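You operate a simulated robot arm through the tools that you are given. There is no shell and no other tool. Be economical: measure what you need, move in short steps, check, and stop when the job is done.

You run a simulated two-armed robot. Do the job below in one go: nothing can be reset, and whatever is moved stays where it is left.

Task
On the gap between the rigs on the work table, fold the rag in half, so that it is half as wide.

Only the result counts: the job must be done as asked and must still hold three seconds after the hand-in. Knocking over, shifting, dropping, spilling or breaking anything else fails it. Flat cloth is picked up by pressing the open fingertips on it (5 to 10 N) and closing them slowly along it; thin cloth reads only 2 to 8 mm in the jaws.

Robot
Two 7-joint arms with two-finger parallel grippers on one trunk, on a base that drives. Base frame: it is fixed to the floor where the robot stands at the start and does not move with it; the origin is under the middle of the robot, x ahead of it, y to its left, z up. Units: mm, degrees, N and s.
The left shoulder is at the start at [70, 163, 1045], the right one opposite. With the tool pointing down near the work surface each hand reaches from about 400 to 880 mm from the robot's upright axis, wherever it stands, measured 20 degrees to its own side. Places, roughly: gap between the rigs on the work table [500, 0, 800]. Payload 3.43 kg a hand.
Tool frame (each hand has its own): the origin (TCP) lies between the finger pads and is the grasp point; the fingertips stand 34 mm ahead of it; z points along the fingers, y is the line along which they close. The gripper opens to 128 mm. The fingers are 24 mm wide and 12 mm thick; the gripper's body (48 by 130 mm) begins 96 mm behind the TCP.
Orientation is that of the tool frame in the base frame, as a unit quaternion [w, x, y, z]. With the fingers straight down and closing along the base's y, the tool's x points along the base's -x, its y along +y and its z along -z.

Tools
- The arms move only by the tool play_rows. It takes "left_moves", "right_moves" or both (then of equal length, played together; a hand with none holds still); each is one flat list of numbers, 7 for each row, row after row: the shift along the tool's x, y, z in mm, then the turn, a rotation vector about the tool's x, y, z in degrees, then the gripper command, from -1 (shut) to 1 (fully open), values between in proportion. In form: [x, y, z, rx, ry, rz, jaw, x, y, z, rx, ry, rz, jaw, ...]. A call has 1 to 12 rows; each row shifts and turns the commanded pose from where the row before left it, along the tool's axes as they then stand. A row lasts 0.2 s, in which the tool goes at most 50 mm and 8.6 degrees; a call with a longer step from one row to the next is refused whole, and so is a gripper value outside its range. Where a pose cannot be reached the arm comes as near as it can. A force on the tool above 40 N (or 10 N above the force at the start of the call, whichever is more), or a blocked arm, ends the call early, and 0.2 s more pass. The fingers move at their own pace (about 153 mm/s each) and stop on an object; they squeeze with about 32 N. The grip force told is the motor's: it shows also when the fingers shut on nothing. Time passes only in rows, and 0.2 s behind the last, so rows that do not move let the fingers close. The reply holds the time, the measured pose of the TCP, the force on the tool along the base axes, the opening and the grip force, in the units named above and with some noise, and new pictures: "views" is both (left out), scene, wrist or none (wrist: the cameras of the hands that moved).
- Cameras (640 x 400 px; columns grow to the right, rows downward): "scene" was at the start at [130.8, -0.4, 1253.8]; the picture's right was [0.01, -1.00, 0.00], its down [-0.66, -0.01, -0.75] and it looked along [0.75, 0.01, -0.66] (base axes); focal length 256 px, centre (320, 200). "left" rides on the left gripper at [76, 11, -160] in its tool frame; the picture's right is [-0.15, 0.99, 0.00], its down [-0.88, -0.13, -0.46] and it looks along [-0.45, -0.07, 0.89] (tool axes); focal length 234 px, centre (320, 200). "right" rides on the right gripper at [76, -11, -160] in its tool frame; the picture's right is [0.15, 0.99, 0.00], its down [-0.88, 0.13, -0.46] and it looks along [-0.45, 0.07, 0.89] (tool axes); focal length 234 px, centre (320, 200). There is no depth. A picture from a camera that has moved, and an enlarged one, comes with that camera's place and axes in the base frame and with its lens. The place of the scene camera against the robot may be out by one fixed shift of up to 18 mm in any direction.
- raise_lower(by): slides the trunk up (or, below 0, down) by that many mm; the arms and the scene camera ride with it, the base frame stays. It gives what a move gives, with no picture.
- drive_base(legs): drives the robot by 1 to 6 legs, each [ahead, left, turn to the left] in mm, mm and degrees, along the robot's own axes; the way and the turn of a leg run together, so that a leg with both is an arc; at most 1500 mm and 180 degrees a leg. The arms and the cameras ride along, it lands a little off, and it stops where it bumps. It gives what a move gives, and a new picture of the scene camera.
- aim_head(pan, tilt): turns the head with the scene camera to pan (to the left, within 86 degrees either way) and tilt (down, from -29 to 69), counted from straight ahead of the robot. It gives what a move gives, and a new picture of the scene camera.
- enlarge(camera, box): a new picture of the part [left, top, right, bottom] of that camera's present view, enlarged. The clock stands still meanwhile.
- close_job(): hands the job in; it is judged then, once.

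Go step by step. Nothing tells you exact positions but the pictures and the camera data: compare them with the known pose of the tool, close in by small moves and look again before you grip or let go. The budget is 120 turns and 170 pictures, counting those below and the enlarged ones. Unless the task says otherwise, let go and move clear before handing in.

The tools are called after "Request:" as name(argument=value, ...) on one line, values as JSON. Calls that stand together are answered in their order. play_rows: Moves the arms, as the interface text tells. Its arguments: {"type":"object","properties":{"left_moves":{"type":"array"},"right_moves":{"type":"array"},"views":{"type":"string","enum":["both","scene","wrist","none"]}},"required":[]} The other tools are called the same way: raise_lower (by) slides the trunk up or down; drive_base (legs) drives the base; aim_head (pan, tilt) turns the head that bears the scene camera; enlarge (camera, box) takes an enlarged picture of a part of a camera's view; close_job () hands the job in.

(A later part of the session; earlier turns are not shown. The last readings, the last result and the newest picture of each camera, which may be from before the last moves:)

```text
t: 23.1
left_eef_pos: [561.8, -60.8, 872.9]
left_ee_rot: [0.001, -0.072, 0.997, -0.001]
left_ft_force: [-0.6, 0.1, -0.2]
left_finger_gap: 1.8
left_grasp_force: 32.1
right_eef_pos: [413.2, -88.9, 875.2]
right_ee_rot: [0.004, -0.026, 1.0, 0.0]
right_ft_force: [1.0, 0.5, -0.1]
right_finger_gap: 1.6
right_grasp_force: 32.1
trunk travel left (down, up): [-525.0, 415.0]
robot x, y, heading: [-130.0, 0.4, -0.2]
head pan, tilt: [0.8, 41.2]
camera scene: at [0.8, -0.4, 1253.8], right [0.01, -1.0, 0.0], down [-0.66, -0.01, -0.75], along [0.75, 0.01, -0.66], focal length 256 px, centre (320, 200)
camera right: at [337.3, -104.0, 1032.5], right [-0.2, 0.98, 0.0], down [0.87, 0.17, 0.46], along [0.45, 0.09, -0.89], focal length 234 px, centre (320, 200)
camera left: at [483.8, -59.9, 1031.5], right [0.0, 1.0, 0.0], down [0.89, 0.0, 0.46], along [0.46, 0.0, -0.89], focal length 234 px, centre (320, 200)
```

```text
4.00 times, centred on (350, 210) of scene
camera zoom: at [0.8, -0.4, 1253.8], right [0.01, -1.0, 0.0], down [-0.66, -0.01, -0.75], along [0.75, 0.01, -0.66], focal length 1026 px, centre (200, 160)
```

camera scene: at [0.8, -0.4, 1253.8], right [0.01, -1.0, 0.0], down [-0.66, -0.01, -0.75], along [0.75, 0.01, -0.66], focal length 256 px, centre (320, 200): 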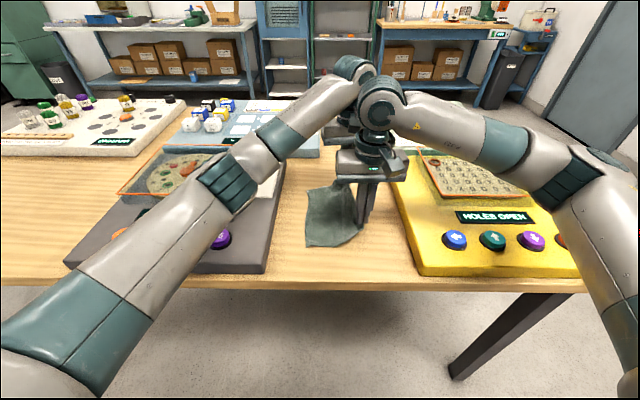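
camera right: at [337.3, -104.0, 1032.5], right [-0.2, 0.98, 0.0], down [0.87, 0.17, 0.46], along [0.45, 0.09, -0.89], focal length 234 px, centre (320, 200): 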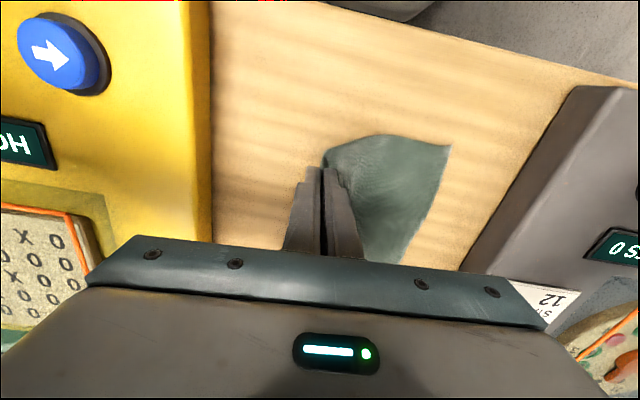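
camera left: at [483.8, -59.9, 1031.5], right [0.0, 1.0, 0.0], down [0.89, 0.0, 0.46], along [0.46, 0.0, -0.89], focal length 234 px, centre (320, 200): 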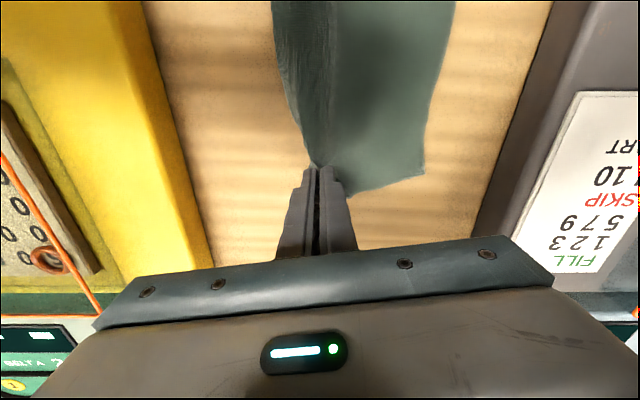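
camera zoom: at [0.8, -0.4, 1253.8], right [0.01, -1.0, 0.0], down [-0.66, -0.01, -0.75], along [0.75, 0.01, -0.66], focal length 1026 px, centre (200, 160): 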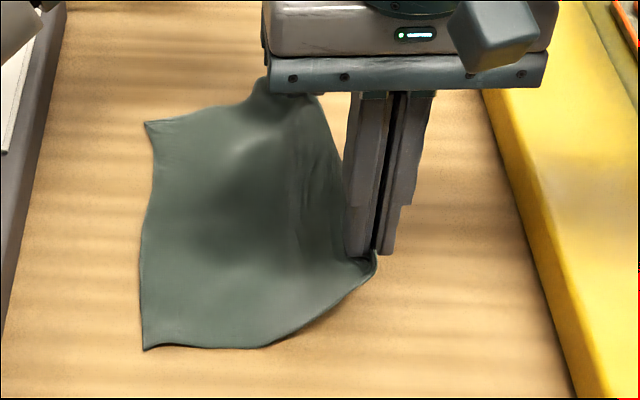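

No loose tails now. I'll start the fold arc, carrying both grips up and to the left halfway.

Request:
play_rows(left_moves=[-0.4, 8.1, -6, 0, 0, 0, -1, -0.4, 8.1, -5, 0, 0, 0, -1, -0.4, 8.1, -4, 0, 0, 0, -1, -0.4, 8.1, -3, 0, 0, 0, -1, -0.4, 8.1, -2, 0, 0, 0, -1, -0.4, 8.1, -1, 0, 0, 0, -1], right_moves=[0.9, 9.7, -6, 0, 0, 0, -1, 0.9, 9.7, -5, 0, 0, 0, -1, 0.9, 9.7, -4, 0, 0, 0, -1, 0.9, 9.7, -3, 0, 0, 0, -1, 0.9, 9.7, -2, 0, 0, 0, -1, 0.9, 9.7, -1, 0, 0, 0, -1])

Request:
enlarge(camera="scene", box=[270, 160, 430, 260])

```text
t: 24.5
left_eef_pos: [557.3, -10.7, 893.4]
left_ee_rot: [0.001, -0.07, 0.998, -0.001]
left_ft_force: [-2.1, -0.3, 0.9]
left_finger_gap: 2.4
left_grasp_force: 31.4
right_eef_pos: [405.2, -29.8, 894.9]
right_ee_rot: [0.003, -0.026, 1.0, 0.001]
right_ft_force: [0.9, -0.2, 0.6]
right_finger_gap: 1.6
right_grasp_force: 32.3
trunk travel left (down, up): [-525.0, 415.0]
robot x, y, heading: [-131.9, 1.6, 0.2]
head pan, tilt: [0.8, 41.2]
camera scene: at [1.4, 0.1, 1253.8], right [0.01, -1.0, 0.0], down [-0.66, -0.01, -0.75], along [0.75, 0.01, -0.66], focal length 256 px, centre (320, 200)
camera right: at [329.3, -46.1, 1053.5], right [-0.2, 0.98, 0.0], down [0.87, 0.17, 0.46], along [0.45, 0.09, -0.89], focal length 234 px, centre (320, 200)
camera left: at [479.7, -10.6, 1052.8], right [0.01, 1.0, 0.0], down [0.89, 0.0, 0.46], along [0.46, 0.0, -0.89], focal length 234 px, centre (320, 200)
```

scene: 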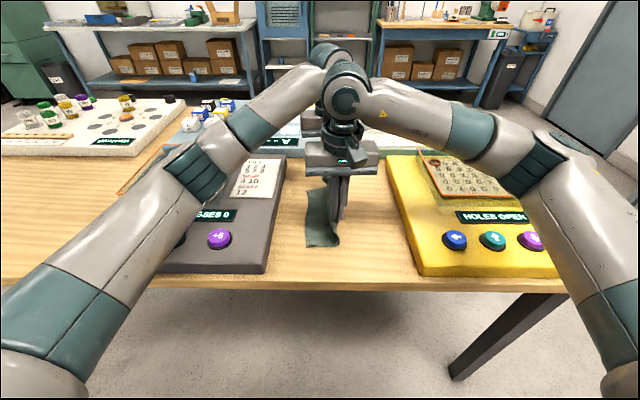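
right: 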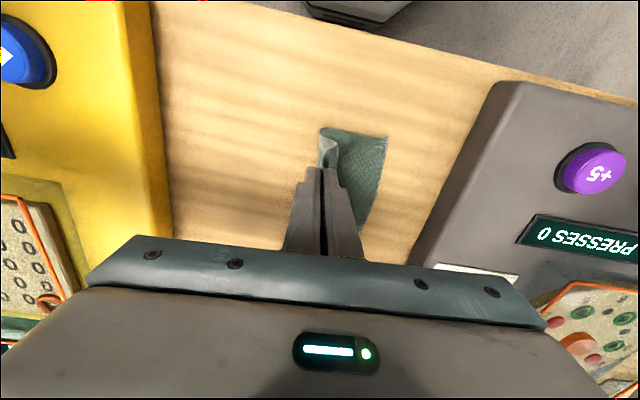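
left: 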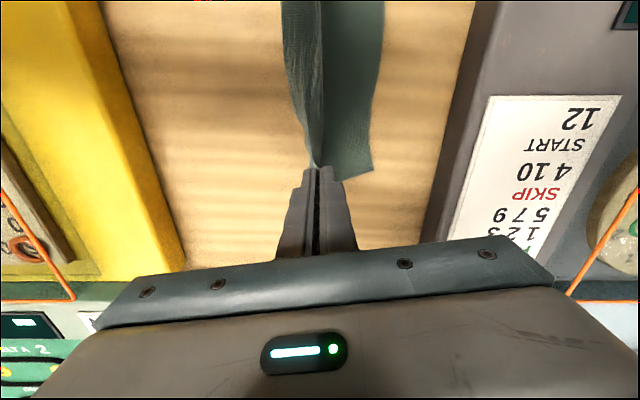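

```text
4.00 times, centred on (350, 210) of scene
camera zoom: at [1.4, 0.1, 1253.8], right [0.01, -1.0, 0.0], down [-0.66, -0.01, -0.75], along [0.75, 0.01, -0.66], focal length 1026 px, centre (200, 160)
```

zoom: 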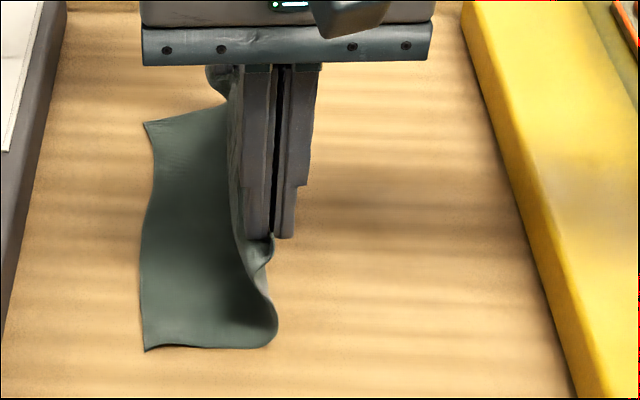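

The fold is forming cleanly and the left edge hasn't moved. I'll continue the arc down toward the left edge.

Request:
play_rows(left_moves=[-0.7, 8, 3, 0, 0, 0, -1, -0.7, 8, 6, 0, 0, 0, -1, -0.7, 8, 8, 0, 0, 0, -1, -0.7, 8, 9, 0, 0, 0, -1, -0.7, 7, 9, 0, 0, 0, -1, -0.7, 7, 8, 0, 0, 0, -1], right_moves=[1, 10, 3, 0, 0, 0, -1, 1, 10, 6, 0, 0, 0, -1, 1, 10, 8, 0, 0, 0, -1, 1, 10, 9, 0, 0, 0, -1, 1, 9, 9, 0, 0, 0, -1, 1, 8.4, 9, 0, 0, 0, -1])

Request:
enlarge(camera="scene", box=[270, 160, 430, 260])

```text
t: 25.9
left_eef_pos: [554.1, 34.1, 849.7]
left_ee_rot: [0.0, -0.071, 0.997, 0.0]
left_ft_force: [-6.5, 0.3, 0.4]
left_finger_gap: 1.9
left_grasp_force: 32.3
right_eef_pos: [396.4, 25.6, 851.6]
right_ee_rot: [0.003, -0.026, 1.0, 0.001]
right_ft_force: [6.7, -0.2, -0.1]
right_finger_gap: 1.5
right_grasp_force: 32.0
trunk travel left (down, up): [-525.0, 415.0]
robot x, y, heading: [-126.4, 1.9, 0.1]
head pan, tilt: [0.8, 41.2]
camera scene: at [1.6, 0.0, 1253.8], right [0.01, -1.0, 0.0], down [-0.66, -0.01, -0.75], along [0.75, 0.01, -0.66], focal length 256 px, centre (320, 200)
camera right: at [321.0, 10.8, 1009.3], right [-0.2, 0.98, 0.0], down [0.87, 0.17, 0.46], along [0.45, 0.09, -0.89], focal length 234 px, centre (320, 200)
camera left: at [477.3, 35.4, 1009.4], right [0.01, 1.0, 0.0], down [0.89, 0.0, 0.46], along [0.46, 0.0, -0.89], focal length 234 px, centre (320, 200)
```

scene: 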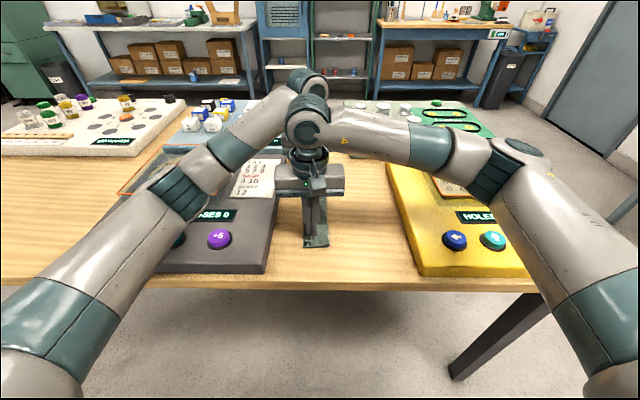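
right: 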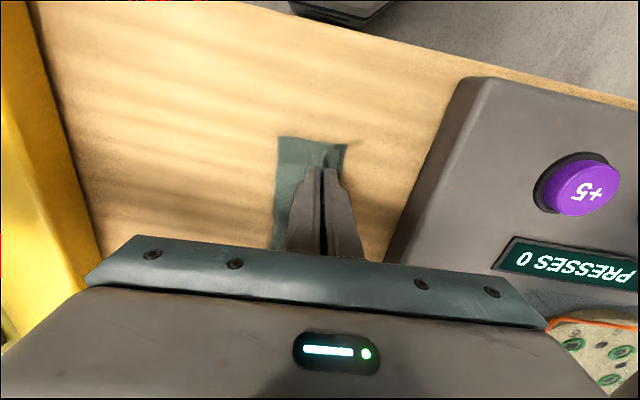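
left: 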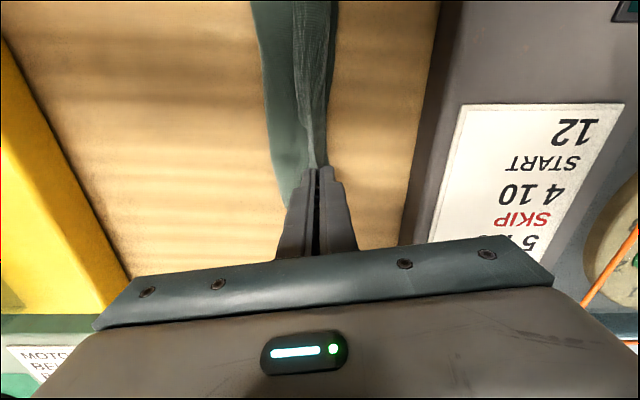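

```text
4.00 times, centred on (350, 210) of scene
camera zoom: at [1.6, 0.0, 1253.8], right [0.01, -1.0, 0.0], down [-0.66, -0.01, -0.75], along [0.75, 0.01, -0.66], focal length 1026 px, centre (200, 160)
```

zoom: 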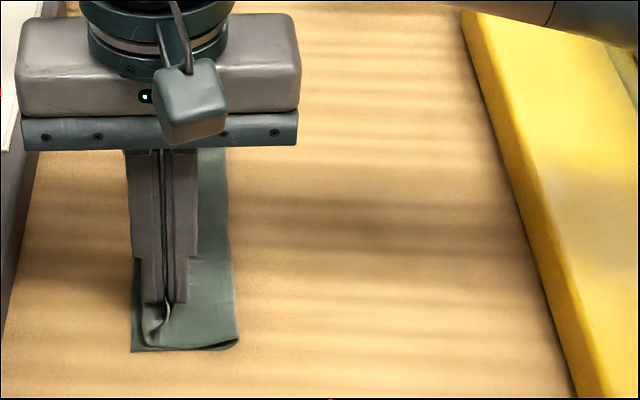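

The upper edge is nearly over the left edge; there's a little tension between the hands. I'll ease them together, nudge left while lowering, and let go.

Request:
play_rows(left_moves=[1.5, 3, 3, 0, 0, 0, -1, 1, 3, 3, 0, 0, 0, -1, 0, 0, 2, 0, 0, 0, -1], right_moves=[-1.5, 4, 3, 0, 0, 0, -1, -1, 4, 3, 0, 0, 0, -1, 0, 2, 3, 0, 0, 0, -1])

Request:
enlarge(camera="scene", box=[270, 160, 430, 260])

```text
t: 26.7
left_eef_pos: [551.5, 40.1, 843.9]
left_ee_rot: [0.001, -0.071, 0.997, 0.0]
left_ft_force: [-2.3, 0.1, -0.2]
left_finger_gap: 1.8
left_grasp_force: 31.8
right_eef_pos: [398.9, 36.7, 842.7]
right_ee_rot: [0.004, -0.027, 1.0, 0.0]
right_ft_force: [2.4, -1.1, 0.4]
right_finger_gap: 1.8
right_grasp_force: 32.3
trunk travel left (down, up): [-525.0, 415.0]
robot x, y, heading: [-129.4, -1.7, 0.1]
head pan, tilt: [0.8, 41.2]
camera scene: at [1.4, -0.5, 1253.8], right [0.01, -1.0, 0.0], down [-0.66, -0.01, -0.75], along [0.75, 0.01, -0.66], focal length 256 px, centre (320, 200)
camera right: at [322.6, 20.7, 1001.2], right [-0.2, 0.98, 0.0], down [0.87, 0.17, 0.46], along [0.45, 0.09, -0.89], focal length 234 px, centre (320, 200)
camera left: at [474.0, 40.5, 1001.7], right [0.01, 1.0, 0.0], down [0.89, 0.0, 0.46], along [0.46, 0.0, -0.89], focal length 234 px, centre (320, 200)
```

scene: 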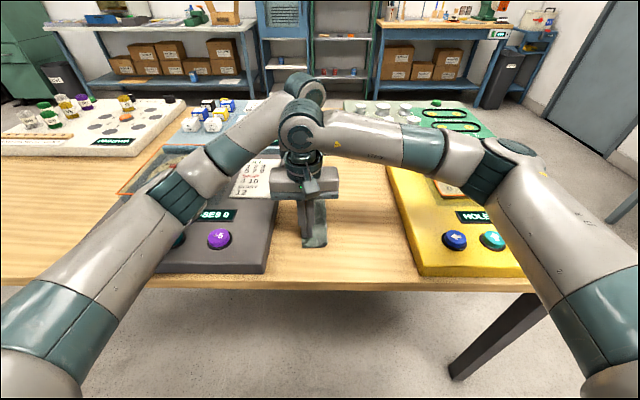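
right: 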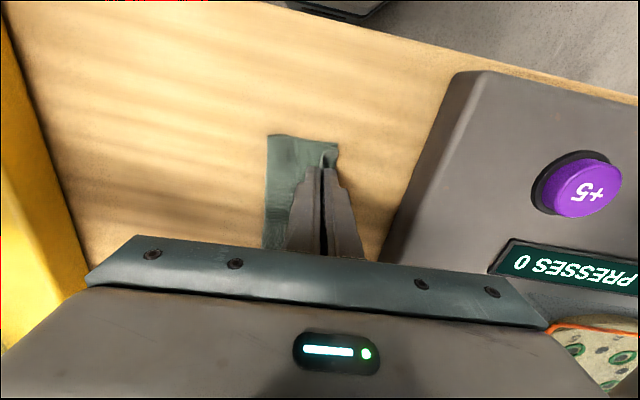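
left: 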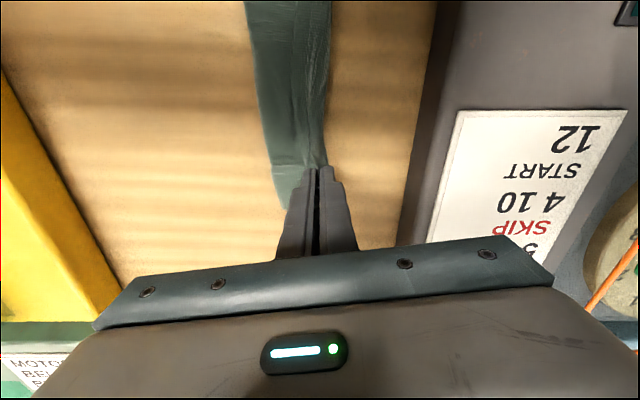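

```text
4.00 times, centred on (350, 210) of scene
camera zoom: at [1.4, -0.5, 1253.8], right [0.01, -1.0, 0.0], down [-0.66, -0.01, -0.75], along [0.75, 0.01, -0.66], focal length 1026 px, centre (200, 160)
```

zoom: 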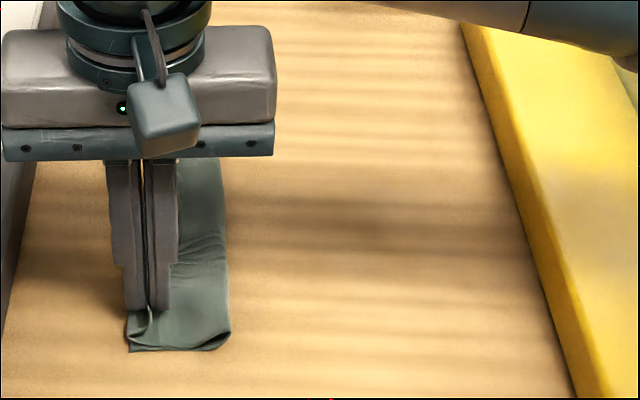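

Aligned closely. I'll open the fingers slowly and lift clear to inspect.

Request:
play_rows(left_moves=[0, 0, 0, 0, 0, 0, -0.9, 0, 0, 0, 0, 0, 0, -0.8, 0, 0, -5, 0, 0, 0, -0.75, 0, 0, -15, 0, 0, 0, -0.7, 0, 0, -30, 0, 0, 0, -0.7, 0, 10, -40, 0, 0, 0, -0.7, 0, 40, -20, 0, 0, 0, -0.7, 0, 40, 0, 0, 0, 0, -0.7, 0, 40, 0, 0, 0, 0, -0.7], right_moves=[0, 0, 0, 0, 0, 0, -0.9, 0, 0, 0, 0, 0, 0, -0.8, 0, 0, -5, 0, 0, 0, -0.75, 0, 0, -15, 0, 0, 0, -0.7, 0, 0, -30, 0, 0, 0, -0.7, 0, -10, -40, 0, 0, 0, -0.7, 0, -40, -10, 0, 0, 0, -0.7, 0, -40, 0, 0, 0, 0, -0.7, 0, -30, 0, 0, 0, 0, -0.7])

Request:
enlarge(camera="scene", box=[270, 160, 430, 260])

Request:
enlarge(camera="right", box=[280, 80, 540, 240])

```text
t: 28.7
left_eef_pos: [531.0, 168.7, 952.9]
left_ee_rot: [0.001, -0.071, 0.998, -0.001]
left_ft_force: [-0.2, -1.2, 0.8]
left_finger_gap: 19.3
left_grasp_force: 0.1
right_eef_pos: [403.1, -84.0, 943.1]
right_ee_rot: [0.004, -0.026, 1.0, 0.001]
right_ft_force: [0.6, 0.6, -0.1]
right_finger_gap: 19.2
right_grasp_force: 0.2
trunk travel left (down, up): [-525.0, 415.0]
robot x, y, heading: [-127.4, 0.2, 0.1]
head pan, tilt: [0.8, 41.2]
camera scene: at [0.7, 0.1, 1253.9], right [0.01, -1.0, 0.0], down [-0.66, -0.01, -0.75], along [0.75, 0.01, -0.66], focal length 256 px, centre (320, 200)
camera right: at [326.8, -99.4, 1101.1], right [-0.2, 0.98, 0.0], down [0.87, 0.17, 0.46], along [0.45, 0.09, -0.89], focal length 234 px, centre (320, 200)
camera left: at [454.0, 170.3, 1112.4], right [0.01, 1.0, 0.0], down [0.89, 0.0, 0.46], along [0.46, 0.0, -0.89], focal length 234 px, centre (320, 200)
```

scene: 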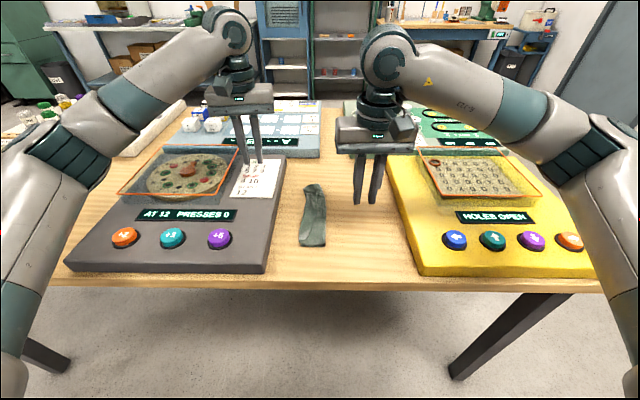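
right: 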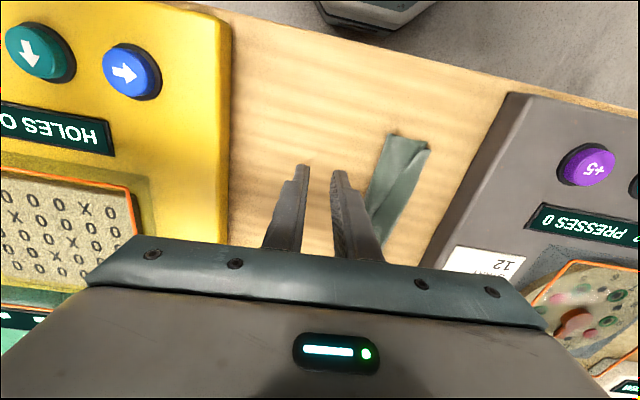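
left: 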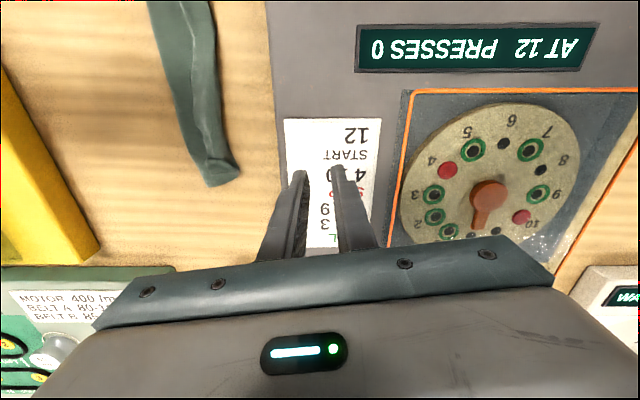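

```text
4.00 times, centred on (350, 210) of scene
camera zoom: at [0.7, 0.1, 1253.9], right [0.01, -1.0, 0.0], down [-0.66, -0.01, -0.75], along [0.75, 0.01, -0.66], focal length 1026 px, centre (200, 160)
```

zoom: 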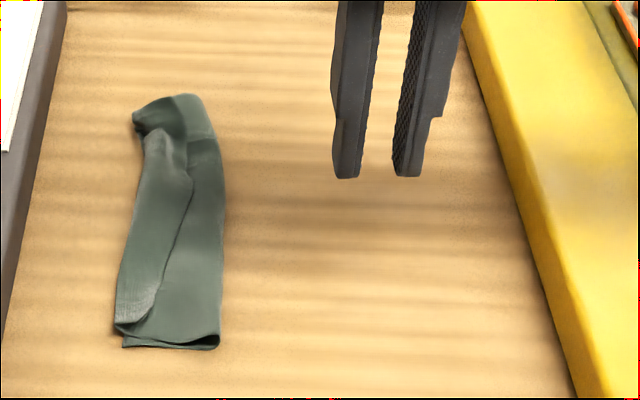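

```text
2.46 times, centred on (410, 160) of right
camera zoom: at [326.8, -99.4, 1101.1], right [-0.2, 0.98, 0.0], down [0.87, 0.17, 0.46], along [0.45, 0.09, -0.89], focal length 576 px, centre (98, 298)
```

zoom: 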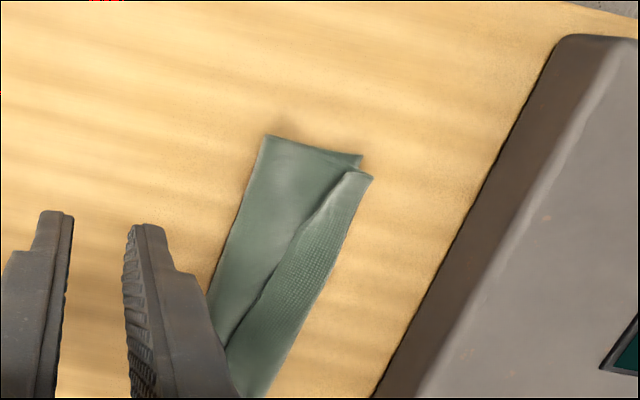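

The lay-down left the free edge strip (about 25–35 mm) doubled back on top, so the width is too small. I'll look closely before fixing it.

Request:
enlarge(camera="left", box=[100, 0, 340, 200])

Request:
enlarge(camera="scene", box=[290, 175, 354, 255])

```text
2.00 times, centred on (220, 100) of left
camera zoom: at [454.0, 170.3, 1112.4], right [0.01, 1.0, 0.0], down [0.89, 0.0, 0.46], along [0.46, 0.0, -0.89], focal length 468 px, centre (520, 400)
```

zoom: 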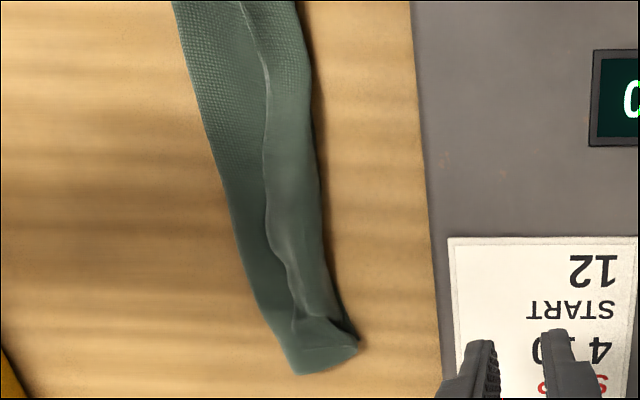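

```text
5.00 times, centred on (322, 215) of scene
camera zoom: at [0.7, 0.1, 1253.9], right [0.01, -1.0, 0.0], down [-0.66, -0.01, -0.75], along [0.75, 0.01, -0.66], focal length 1282 px, centre (310, 125)
```

zoom: 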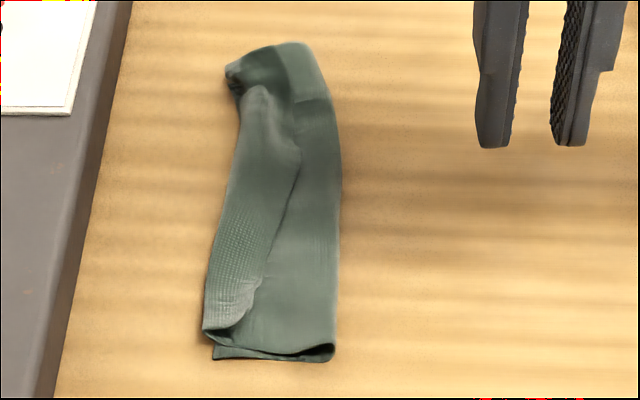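

I'll re-pick the free edge strip itself with the fingers closing along the edge direction, so no tail is left. First I'll turn both hands about 90°.

Request:
play_rows(left_moves=[0, 0, 0, 0, 0, 8.15, -0.7, 0, 0, 0, 0, 0, 8.15, -0.7, 0, 0, 0, 0, 0, 8.15, -0.7, 0, 0, 0, 0, 0, 8.15, -0.7, 0, 0, 0, 0, 0, 8.15, -0.7, 0, 0, 0, 0, 0, 8.15, -0.7, 0, 0, 0, 0, 0, 8.15, -0.7, 0, 0, 0, 0, 0, 8.15, -0.7, 0, 0, 0, 0, 0, 8.15, -0.7, 0, 0, 0, 0, 0, 8.15, -0.7, 0, 0, 0, 0, 0, 8.15, -0.7, 0, 0, 0, 0, 0, 8.15, -0.7], right_moves=[0, 0, 0, 0, 0, -7.25, -0.7, 0, 0, 0, 0, 0, -7.25, -0.7, 0, 0, 0, 0, 0, -7.25, -0.7, 0, 0, 0, 0, 0, -7.25, -0.7, 0, 0, 0, 0, 0, -7.25, -0.7, 0, 0, 0, 0, 0, -7.25, -0.7, 0, 0, 0, 0, 0, -7.25, -0.7, 0, 0, 0, 0, 0, -7.25, -0.7, 0, 0, 0, 0, 0, -7.25, -0.7, 0, 0, 0, 0, 0, -7.25, -0.7, 0, 0, 0, 0, 0, -7.25, -0.7, 0, 0, 0, 0, 0, -7.25, -0.7])

```text
t: 31.3
left_eef_pos: [532.4, 170.0, 952.6]
left_ee_rot: [0.002, 0.706, 0.708, 0.0]
left_ft_force: [0.0, -0.3, 0.0]
left_finger_gap: 19.2
left_grasp_force: 0.1
right_eef_pos: [338.1, -81.2, 940.1]
right_ee_rot: [0.003, -0.707, 0.708, -0.001]
right_ft_force: [-0.4, 0.9, -0.2]
right_finger_gap: 18.9
right_grasp_force: 0.0
right hand out of reach, approached as far as the arm can: row 11, 12
trunk travel left (down, up): [-525.0, 415.0]
robot x, y, heading: [-133.1, -2.0, -0.4]
head pan, tilt: [0.8, 41.2]
camera scene: at [1.2, 1.1, 1253.8], right [0.01, -1.0, 0.0], down [-0.66, -0.01, -0.75], along [0.75, 0.01, -0.66], focal length 256 px, centre (320, 200)
camera right: at [348.2, -158.3, 1098.8], right [-0.99, -0.14, -0.01], down [-0.13, 0.88, 0.46], along [-0.06, 0.45, -0.89], focal length 234 px, centre (320, 200)
camera left: at [542.6, 246.4, 1111.4], right [0.99, -0.14, 0.0], down [-0.13, -0.88, 0.46], along [-0.06, -0.45, -0.89], focal length 234 px, centre (320, 200)
```

scene: 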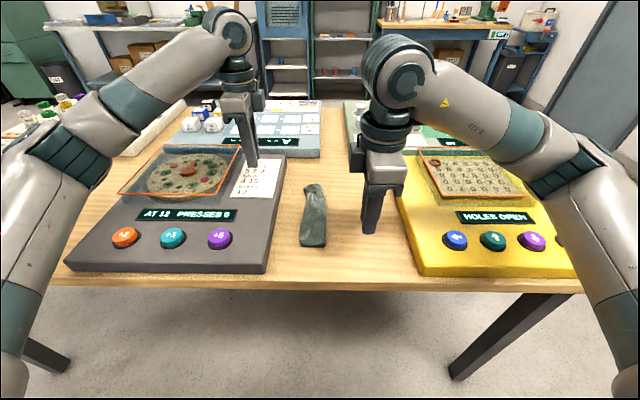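
right: 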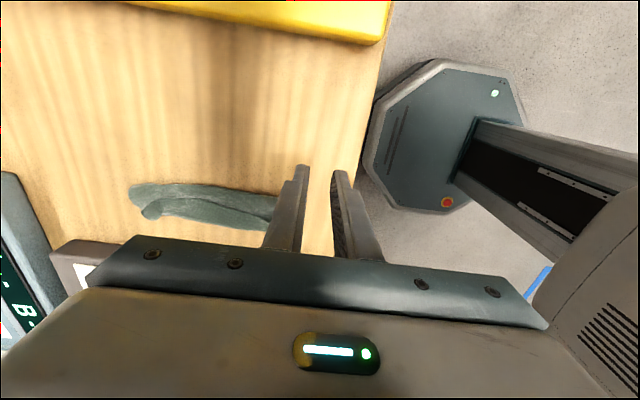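
left: 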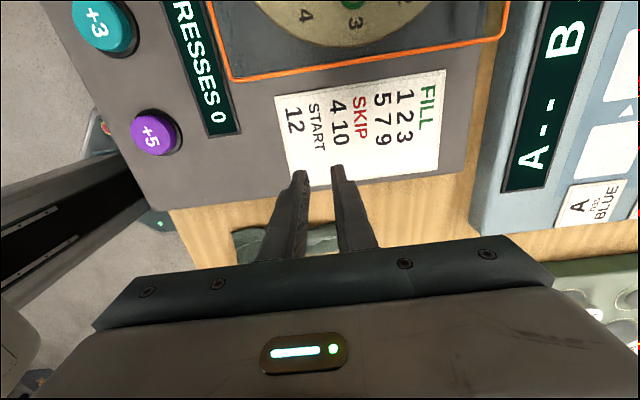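

The right wrist ran out of reach close in, so I'll back the base up a little more to give it room.

Request:
drive_base(legs=[[-90, 0, 0]])

```text
t: 32.4
left_eef_pos: [442.6, 168.4, 952.2]
left_ee_rot: [0.002, 0.705, 0.71, 0.001]
left_ft_force: [0.1, 0.5, -0.1]
left_finger_gap: 19.2
left_grasp_force: 0.0
right_eef_pos: [248.6, -83.1, 940.9]
right_ee_rot: [0.004, -0.705, 0.709, -0.002]
right_ft_force: [-0.7, 0.9, -0.2]
right_finger_gap: 19.3
right_grasp_force: 0.1
trunk travel left (down, up): [-525.0, 415.0]
robot x, y, heading: [-220.9, -3.7, -0.1]
head pan, tilt: [0.8, 41.2]
camera scene: at [-88.5, -0.5, 1253.9], right [0.01, -1.0, 0.0], down [-0.66, -0.01, -0.75], along [0.75, 0.01, -0.66], focal length 256 px, centre (320, 200)
```

scene: 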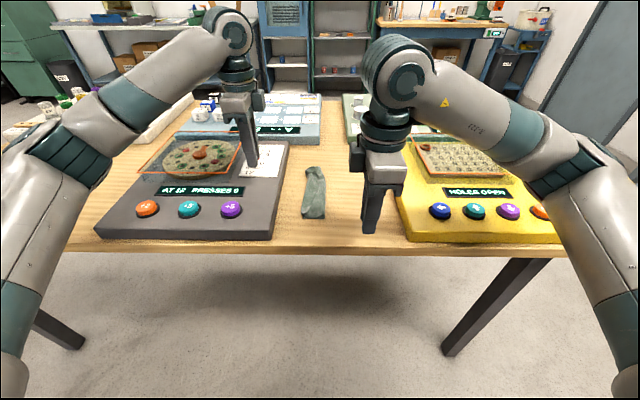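

Request:
play_rows(left_moves=[-17, 25.5, 0, 0, 0, 0, -0.7, -17, 25.5, 0, 0, 0, 0, -0.7, -17, 25.5, 0, 0, 0, 0, -0.7, -17, 25.5, 0, 0, 0, 0, -0.7], right_moves=[-15, -27.5, 0, 0, 0, 0, -0.7, -15, -27.5, 0, 0, 0, 0, -0.7, -15, -27.5, 0, 0, 0, 0, -0.7, -15, -27.5, 0, 0, 0, 0, -0.7], views="wrist")

```text
t: 33.4
left_eef_pos: [545.4, 100.4, 950.7]
left_ee_rot: [0.001, 0.705, 0.709, 0.0]
left_ft_force: [-0.4, -0.1, 0.5]
left_finger_gap: 19.1
left_grasp_force: 0.1
right_eef_pos: [266.6, -34.0, 949.5]
right_ee_rot: [0.004, -0.704, 0.71, -0.002]
right_ft_force: [-0.4, -0.1, 0.7]
right_finger_gap: 19.5
right_grasp_force: 0.0
right hand out of reach, approached as far as the arm can: row 1, 2, 3, 4
trunk travel left (down, up): [-525.0, 415.0]
robot x, y, heading: [-216.6, 0.2, -0.1]
head pan, tilt: [0.8, 41.2]
camera right: at [276.2, -110.2, 1107.4], right [-0.99, -0.14, -0.01], down [-0.13, 0.88, 0.46], along [-0.06, 0.45, -0.89], focal length 234 px, centre (320, 200)
camera left: at [556.3, 176.1, 1110.7], right [0.99, -0.14, 0.0], down [-0.13, -0.88, 0.46], along [-0.06, -0.45, -0.89], focal length 234 px, centre (320, 200)
```

right: 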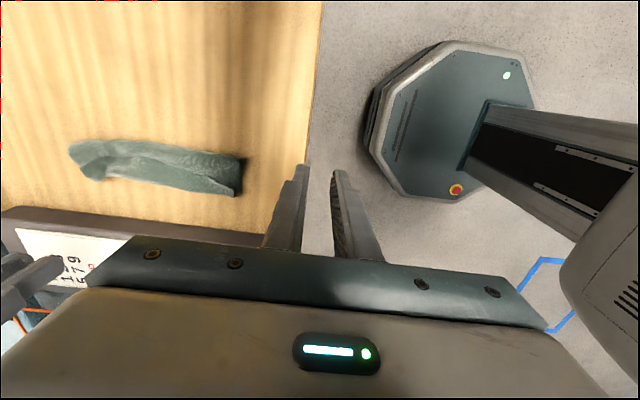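
left: 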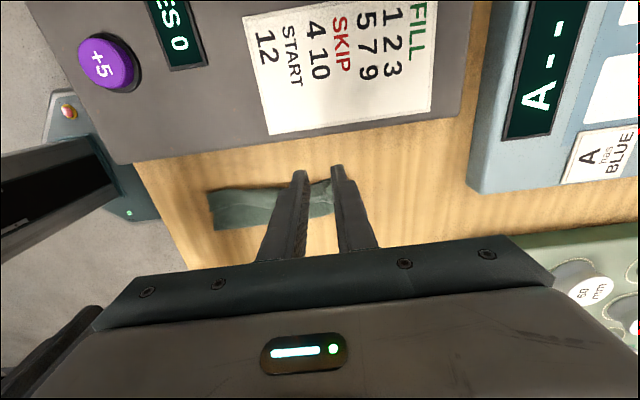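

The right wrist is at a joint limit this way round, so I'll turn it the other way; the grip is symmetric.

Request:
play_rows(right_moves=[0, 0, 0, 0, 0, 8.2, -0.7, 0, 0, 0, 0, 0, 8.2, -0.7, 0, 0, 0, 0, 0, 8.2, -0.7, 0, 0, 0, 0, 0, 8.2, -0.7, 0, 0, 0, 0, 0, 8.2, -0.7, 0, 0, 0, 0, 0, 8.2, -0.7, 0, 0, 0, 0, 0, 8.2, -0.7, 0, 0, 0, 0, 0, 8.2, -0.7, 0, 0, 0, 0, 0, 8.2, -0.7, 0, 0, 0, 0, 0, 8.2, -0.7, 0, 0, 0, 0, 0, 8.2, -0.7], views="none")

Request:
play_rows(right_moves=[0, 0, 0, 0, 0, 8.2, -0.7, 0, 0, 0, 0, 0, 8.2, -0.7, 0, 0, 0, 0, 0, 8.2, -0.7, 0, 0, 0, 0, 0, 8.2, -0.7, 0, 0, 0, 0, 0, 8.2, -0.7, 0, 0, 0, 0, 0, 8.2, -0.7, 0, 0, 0, 0, 0, 8.2, -0.7, 0, 0, 0, 0, 0, 8.2, -0.7, 0, 0, 0, 0, 0, 8.2, -0.7, 0, 0, 0, 0, 0, 8.2, -0.7, 0, 0, 0, 0, 0, 8.2, -0.7])

```text
t: 35.8
left_eef_pos: [544.9, 100.8, 950.7]
left_ee_rot: [0.001, 0.706, 0.709, 0.0]
left_ft_force: [-0.7, -0.1, -0.4]
left_finger_gap: 19.4
left_grasp_force: 0.2
right_eef_pos: [267.8, -33.7, 948.6]
right_ee_rot: [0.003, 0.005, 1.0, 0.0]
right_ft_force: [0.6, -0.1, 0.2]
right_finger_gap: 19.3
right_grasp_force: 0.1
trunk travel left (down, up): [-525.0, 415.0]
robot x, y, heading: [-217.8, 0.8, -0.1]
head pan, tilt: [0.8, 41.2]
```

```text
t: 38.2
left_eef_pos: [546.2, 101.0, 950.1]
left_ee_rot: [0.002, 0.705, 0.709, 0.0]
left_ft_force: [-0.3, 0.9, -1.0]
left_finger_gap: 19.1
left_grasp_force: 0.0
right_eef_pos: [266.3, -32.8, 947.6]
right_ee_rot: [0.002, 0.711, 0.703, 0.003]
right_ft_force: [-0.9, -1.0, 0.5]
right_finger_gap: 19.1
right_grasp_force: 0.1
trunk travel left (down, up): [-525.0, 415.0]
robot x, y, heading: [-218.4, -3.4, -0.2]
head pan, tilt: [0.8, 41.2]
camera scene: at [-87.4, -0.5, 1253.8], right [0.01, -1.0, 0.0], down [-0.66, -0.01, -0.75], along [0.75, 0.01, -0.66], focal length 256 px, centre (320, 200)
camera right: at [255.4, 42.3, 1107.5], right [0.99, 0.13, 0.01], down [0.11, -0.88, 0.45], along [0.07, -0.45, -0.89], focal length 234 px, centre (320, 200)
```

scene: 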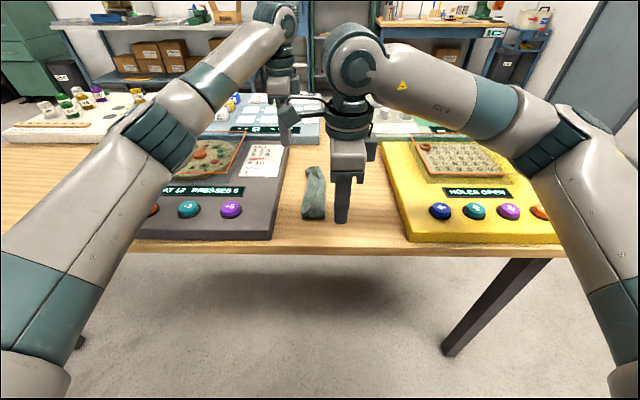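
right: 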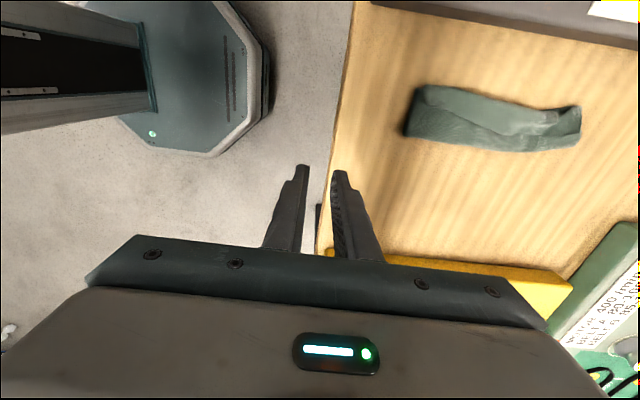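

Request:
play_rows(left_moves=[-17, 0, 17, 0, 0, 0, -0.7, -17, 0, 17, 0, 0, 0, -0.7, -17, 0, 17, 0, 0, 0, -0.7, -18, 0, 17, 0, 0, 0, -0.7], right_moves=[17.8, 33.5, 16.5, 0, 0, 0, -0.7, 17.8, 33.5, 16.5, 0, 0, 0, -0.7, 17.8, 33.5, 16.5, 0, 0, 0, -0.7, 17.8, 33.5, 16.5, 0, 0, 0, -0.7])

Request:
enlarge(camera="right", box=[220, 80, 480, 240])

Request:
enlarge(camera="left", box=[160, 80, 420, 240])

```text
t: 39.1
left_eef_pos: [549.2, 42.9, 888.6]
left_ee_rot: [0.001, 0.702, 0.713, -0.003]
left_ft_force: [-0.3, 0.0, 0.0]
left_finger_gap: 19.4
left_grasp_force: 0.1
right_eef_pos: [388.1, 28.7, 889.5]
right_ee_rot: [0.003, 0.705, 0.709, 0.001]
right_ft_force: [-12.1, -11.1, 1.8]
right_finger_gap: 19.1
right_grasp_force: 0.1
trunk travel left (down, up): [-525.0, 415.0]
robot x, y, heading: [-218.8, -1.4, -0.0]
head pan, tilt: [0.8, 41.2]
stopped in row 4 (right hand): the force on the tool passed its limit (the readings are from after the stop); the commanded pose is now the measured one
camera scene: at [-86.7, 0.0, 1253.7], right [0.01, -1.0, 0.0], down [-0.66, -0.01, -0.75], along [0.75, 0.01, -0.66], focal length 256 px, centre (320, 200)
camera right: at [376.4, 104.2, 1047.6], right [0.99, 0.15, 0.0], down [0.14, -0.88, 0.46], along [0.07, -0.45, -0.89], focal length 234 px, centre (320, 200)
camera left: at [559.3, 120.5, 1047.5], right [0.99, -0.13, 0.0], down [-0.12, -0.88, 0.46], along [-0.06, -0.46, -0.89], focal length 234 px, centre (320, 200)
```

scene: 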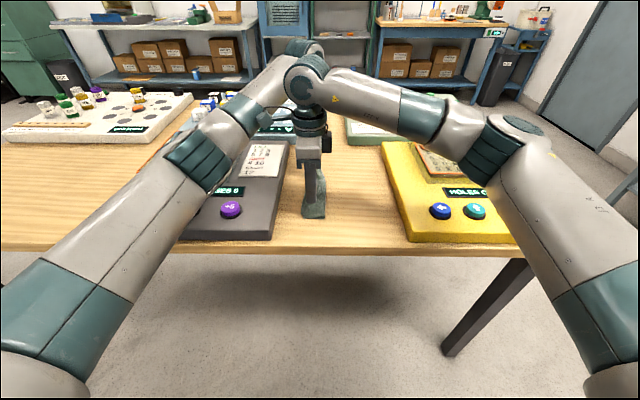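
right: 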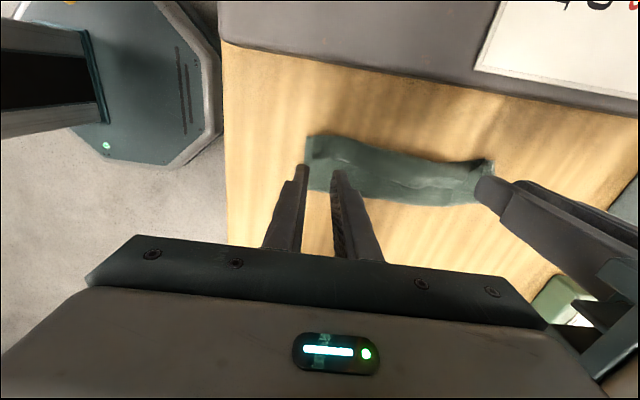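
left: 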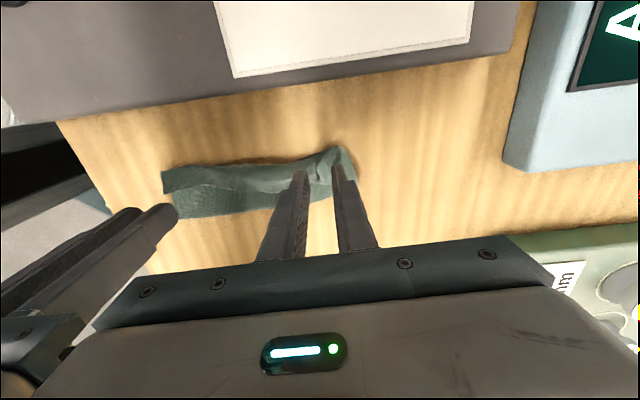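

```text
2.46 times, centred on (350, 160) of right
camera zoom: at [376.4, 104.2, 1047.6], right [0.99, 0.15, 0.0], down [0.14, -0.88, 0.46], along [0.07, -0.45, -0.89], focal length 576 px, centre (246, 298)
```

zoom: 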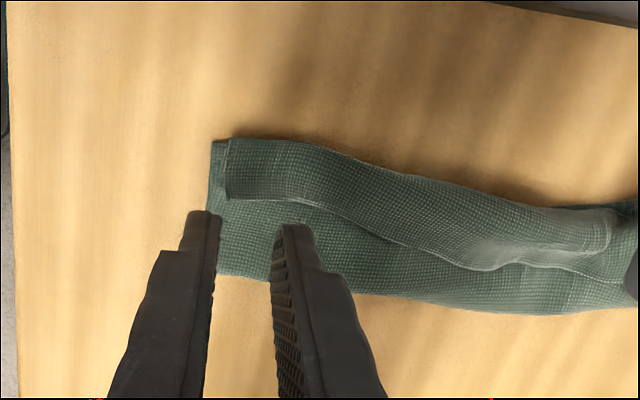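

```text
2.46 times, centred on (290, 160) of left
camera zoom: at [559.3, 120.5, 1047.5], right [0.99, -0.13, 0.0], down [-0.12, -0.88, 0.46], along [-0.06, -0.46, -0.89], focal length 576 px, centre (394, 298)
```

zoom: 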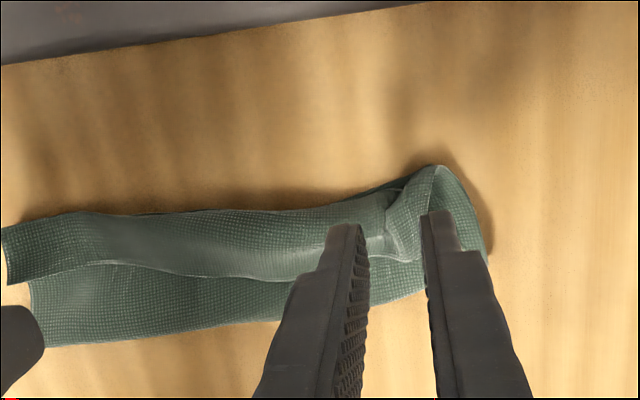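

The two wrists touch when both are turned, so I'll work one corner at a time. I can see the folded-back strip clearly; the left hand backs away first.

Request:
play_rows(left_moves=[5, 30, -15, 0, 0, 0, -0.7, 30, 10, -25, 0, 0, 0, -0.7, 40, 0, -20, 0, 0, 0, -0.7, 45, 0, -10, 0, 0, 0, -0.7, 45, 0, 0, 0, 0, 0, -0.7], views="none")

Request:
enlarge(camera="right", box=[220, 80, 540, 280])

```text
t: 39.5
left_eef_pos: [560.6, 46.4, 892.1]
left_ee_rot: [-0.001, 0.7, 0.714, -0.004]
left_ft_force: [-1.2, -0.2, 1.0]
left_finger_gap: 19.4
left_grasp_force: 0.0
right_eef_pos: [390.6, 24.8, 892.5]
right_ee_rot: [0.002, 0.708, 0.706, 0.004]
right_ft_force: [0.1, -0.4, 0.3]
right_finger_gap: 19.4
right_grasp_force: 0.1
trunk travel left (down, up): [-525.0, 415.0]
robot x, y, heading: [-215.8, 0.8, 0.1]
head pan, tilt: [0.8, 41.2]
stopped in row 1 (right hand): the force on the tool passed its limit (the readings are from after the stop); the commanded pose is now the measured one
```

```text
2.00 times, centred on (380, 180) of right
camera zoom: at [379.1, 99.5, 1052.0], right [0.99, 0.14, 0.01], down [0.12, -0.88, 0.45], along [0.07, -0.45, -0.89], focal length 468 px, centre (200, 240)
```

zoom: 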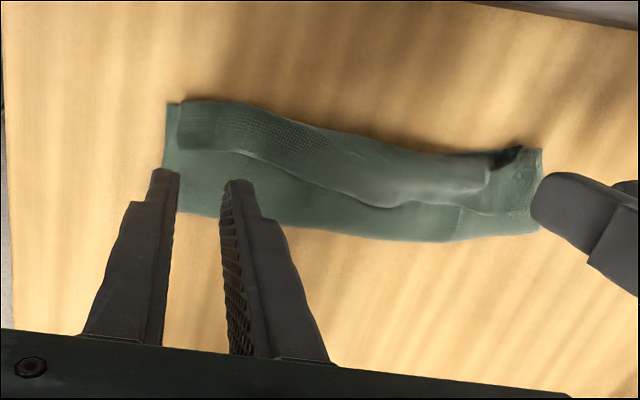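

Contact is released now; I'll move the left hand well away.

Request:
play_rows(left_moves=[5, 20, -10, 0, 0, 0, -0.7, 25, 10, -25, 0, 0, 0, -0.7, 40, 0, -20, 0, 0, 0, -0.7, 45, 0, -10, 0, 0, 0, -0.7, 45, 0, 0, 0, 0, 0, -0.7], views="scene")

Request:
enlarge(camera="right", box=[220, 80, 540, 280])

```text
t: 39.9
left_eef_pos: [574.9, 59.1, 895.1]
left_ee_rot: [-0.002, 0.696, 0.718, -0.005]
left_ft_force: [0.5, 0.6, -0.2]
left_finger_gap: 18.9
left_grasp_force: 0.2
right_eef_pos: [392.6, 21.9, 898.7]
right_ee_rot: [0.001, 0.71, 0.704, 0.008]
right_ft_force: [-0.5, -2.7, -0.1]
right_finger_gap: 19.0
right_grasp_force: 0.1
trunk travel left (down, up): [-525.0, 415.0]
robot x, y, heading: [-221.1, -2.9, -0.0]
head pan, tilt: [0.8, 41.2]
stopped in row 1 (right hand): the force on the tool passed its limit (the readings are from after the stop); the commanded pose is now the measured one
camera scene: at [-87.8, -1.6, 1253.8], right [0.01, -1.0, 0.0], down [-0.66, -0.01, -0.75], along [0.75, 0.01, -0.66], focal length 256 px, centre (320, 200)
```

scene: 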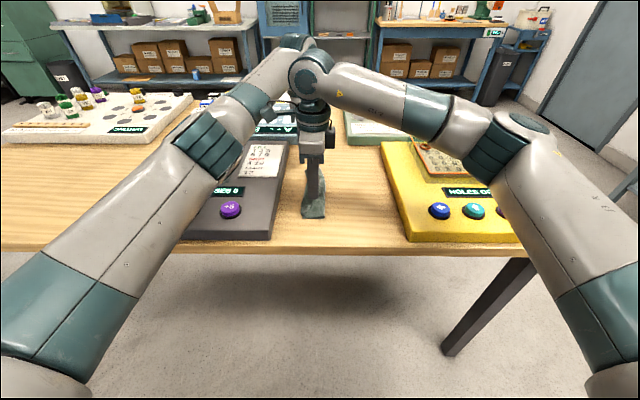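

```text
2.00 times, centred on (380, 180) of right
camera zoom: at [380.9, 95.6, 1057.4], right [0.99, 0.14, 0.01], down [0.12, -0.89, 0.45], along [0.07, -0.44, -0.89], focal length 468 px, centre (200, 240)
```

zoom: 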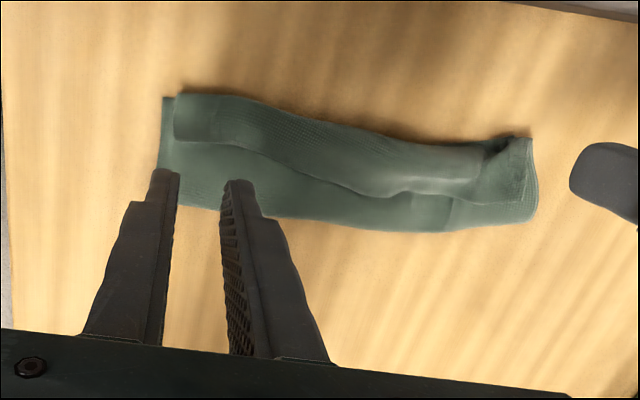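

The right wrist is brushing the left forearm, so I'll move the right hand away to the right first.

Request:
play_rows(right_moves=[-10, 0, 0, 0, 0, 0, -0.7, -20, 0, 0, 0, 0, 0, -0.7, -30, 0, 0, 0, 0, 0, -0.7, -30, 0, 0, 0, 0, 0, -0.7, -30, 0, 0, 0, 0, 0, -0.7], views="none")

Request:
play_rows(left_moves=[15, 0, -10, 0, 0, 0, -0.7, 25, 0, -25, 0, 0, 0, -0.7, 40, 0, -20, 0, 0, 0, -0.7, 45, 0, -10, 0, 0, 0, -0.7, 45, 0, 0, 0, 0, 0, -0.7], views="scene")

```text
t: 41.1
left_eef_pos: [575.4, 58.8, 895.2]
left_ee_rot: [-0.003, 0.696, 0.718, -0.004]
left_ft_force: [0.6, -0.2, 0.5]
left_finger_gap: 19.1
left_grasp_force: 0.2
right_eef_pos: [392.8, -99.4, 896.4]
right_ee_rot: [0.001, 0.709, 0.705, 0.009]
right_ft_force: [0.4, -0.5, -0.2]
right_finger_gap: 19.1
right_grasp_force: 0.0
trunk travel left (down, up): [-525.0, 415.0]
robot x, y, heading: [-215.9, -2.6, -0.0]
head pan, tilt: [0.8, 41.2]
```

```text
t: 42.3
left_eef_pos: [571.3, 230.4, 958.0]
left_ee_rot: [-0.002, 0.696, 0.718, -0.005]
left_ft_force: [0.8, -0.4, 0.4]
left_finger_gap: 19.2
left_grasp_force: 0.1
right_eef_pos: [392.9, -96.2, 896.7]
right_ee_rot: [0.001, 0.71, 0.704, 0.008]
right_ft_force: [-0.3, 0.5, -0.1]
right_finger_gap: 19.2
right_grasp_force: 0.1
trunk travel left (down, up): [-525.0, 415.0]
robot x, y, heading: [-219.9, 0.2, -0.0]
head pan, tilt: [0.8, 41.2]
camera scene: at [-87.3, 0.9, 1253.8], right [0.01, -1.0, 0.0], down [-0.66, -0.01, -0.75], along [0.75, 0.01, -0.66], focal length 256 px, centre (320, 200)
```

scene: 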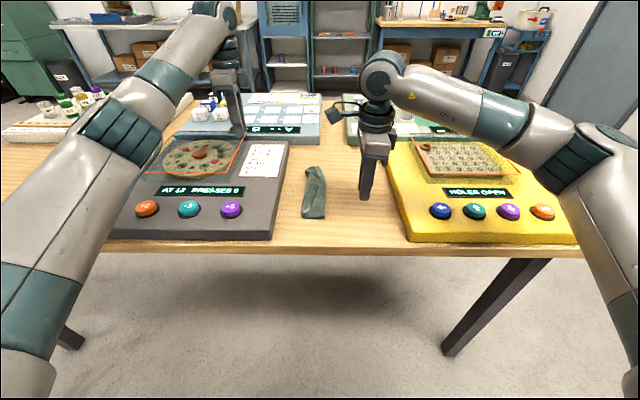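

Request:
play_rows(right_moves=[33, 2.5, 5, 0, 0, 0, -0.65, 34, 2.5, 10, 0, 0, 0, -0.65, 33, 2, 15, 0, 0, 0, -0.65, 33, 2, 15, 0, 0, 0, -0.65], views="wrist")

Request:
enlarge(camera="right", box=[240, 100, 440, 225])

```text
t: 43.3
left_eef_pos: [571.2, 229.9, 959.9]
left_ee_rot: [-0.002, 0.696, 0.718, -0.006]
left_ft_force: [-1.0, 0.2, 0.8]
left_finger_gap: 19.4
left_grasp_force: 0.1
right_eef_pos: [402.1, 37.1, 852.5]
right_ee_rot: [0.002, 0.709, 0.705, 0.007]
right_ft_force: [-0.2, 0.3, -0.1]
right_finger_gap: 22.3
right_grasp_force: 0.0
trunk travel left (down, up): [-525.0, 415.0]
robot x, y, heading: [-220.8, -0.5, 0.1]
head pan, tilt: [0.8, 41.2]
camera right: at [390.3, 111.4, 1011.7], right [0.99, 0.14, 0.01], down [0.12, -0.89, 0.45], along [0.07, -0.44, -0.89], focal length 234 px, centre (320, 200)
```

right: 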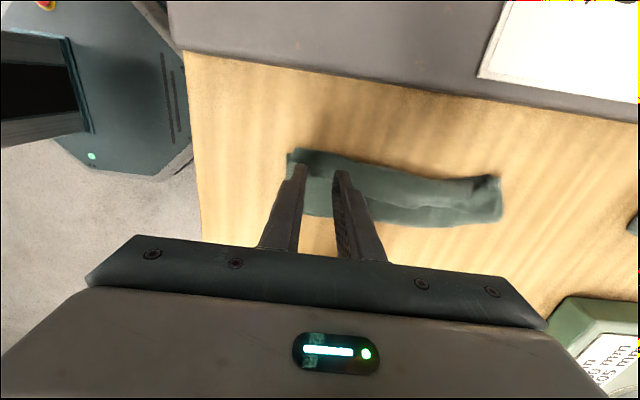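

```text
3.20 times, centred on (340, 162) of right
camera zoom: at [390.3, 111.4, 1011.7], right [0.99, 0.14, 0.01], down [0.12, -0.89, 0.45], along [0.07, -0.44, -0.89], focal length 749 px, centre (256, 320)
```

zoom: 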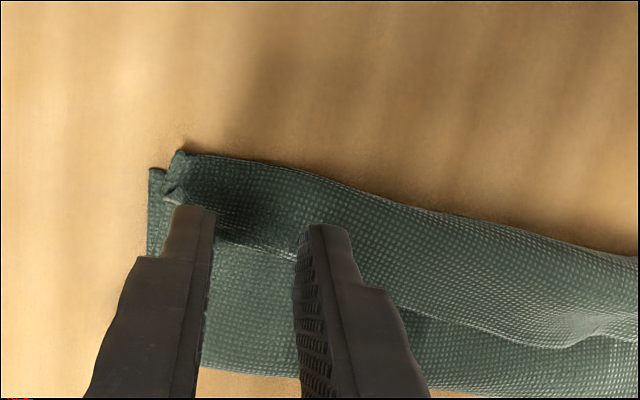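

Request:
play_rows(right_moves=[0, 0, 5, 0, 0, 0, -0.65, 0, 0, 4, 0, 0, 0, -0.65, 0, 0, 2, 0, 0, 0, -0.65, 0, 0, 1.5, 0, 0, 0, -0.65], views="none")

```text
t: 44.3
left_eef_pos: [571.5, 228.5, 960.1]
left_ee_rot: [-0.002, 0.696, 0.718, -0.005]
left_ft_force: [0.2, -1.2, -0.3]
left_finger_gap: 19.2
left_grasp_force: 0.1
right_eef_pos: [402.8, 36.6, 839.8]
right_ee_rot: [0.0, 0.709, 0.705, 0.007]
right_ft_force: [-0.5, -0.2, 1.2]
right_finger_gap: 22.4
right_grasp_force: 0.0
trunk travel left (down, up): [-525.0, 415.0]
robot x, y, heading: [-217.1, 1.7, 0.0]
head pan, tilt: [0.8, 41.2]
```

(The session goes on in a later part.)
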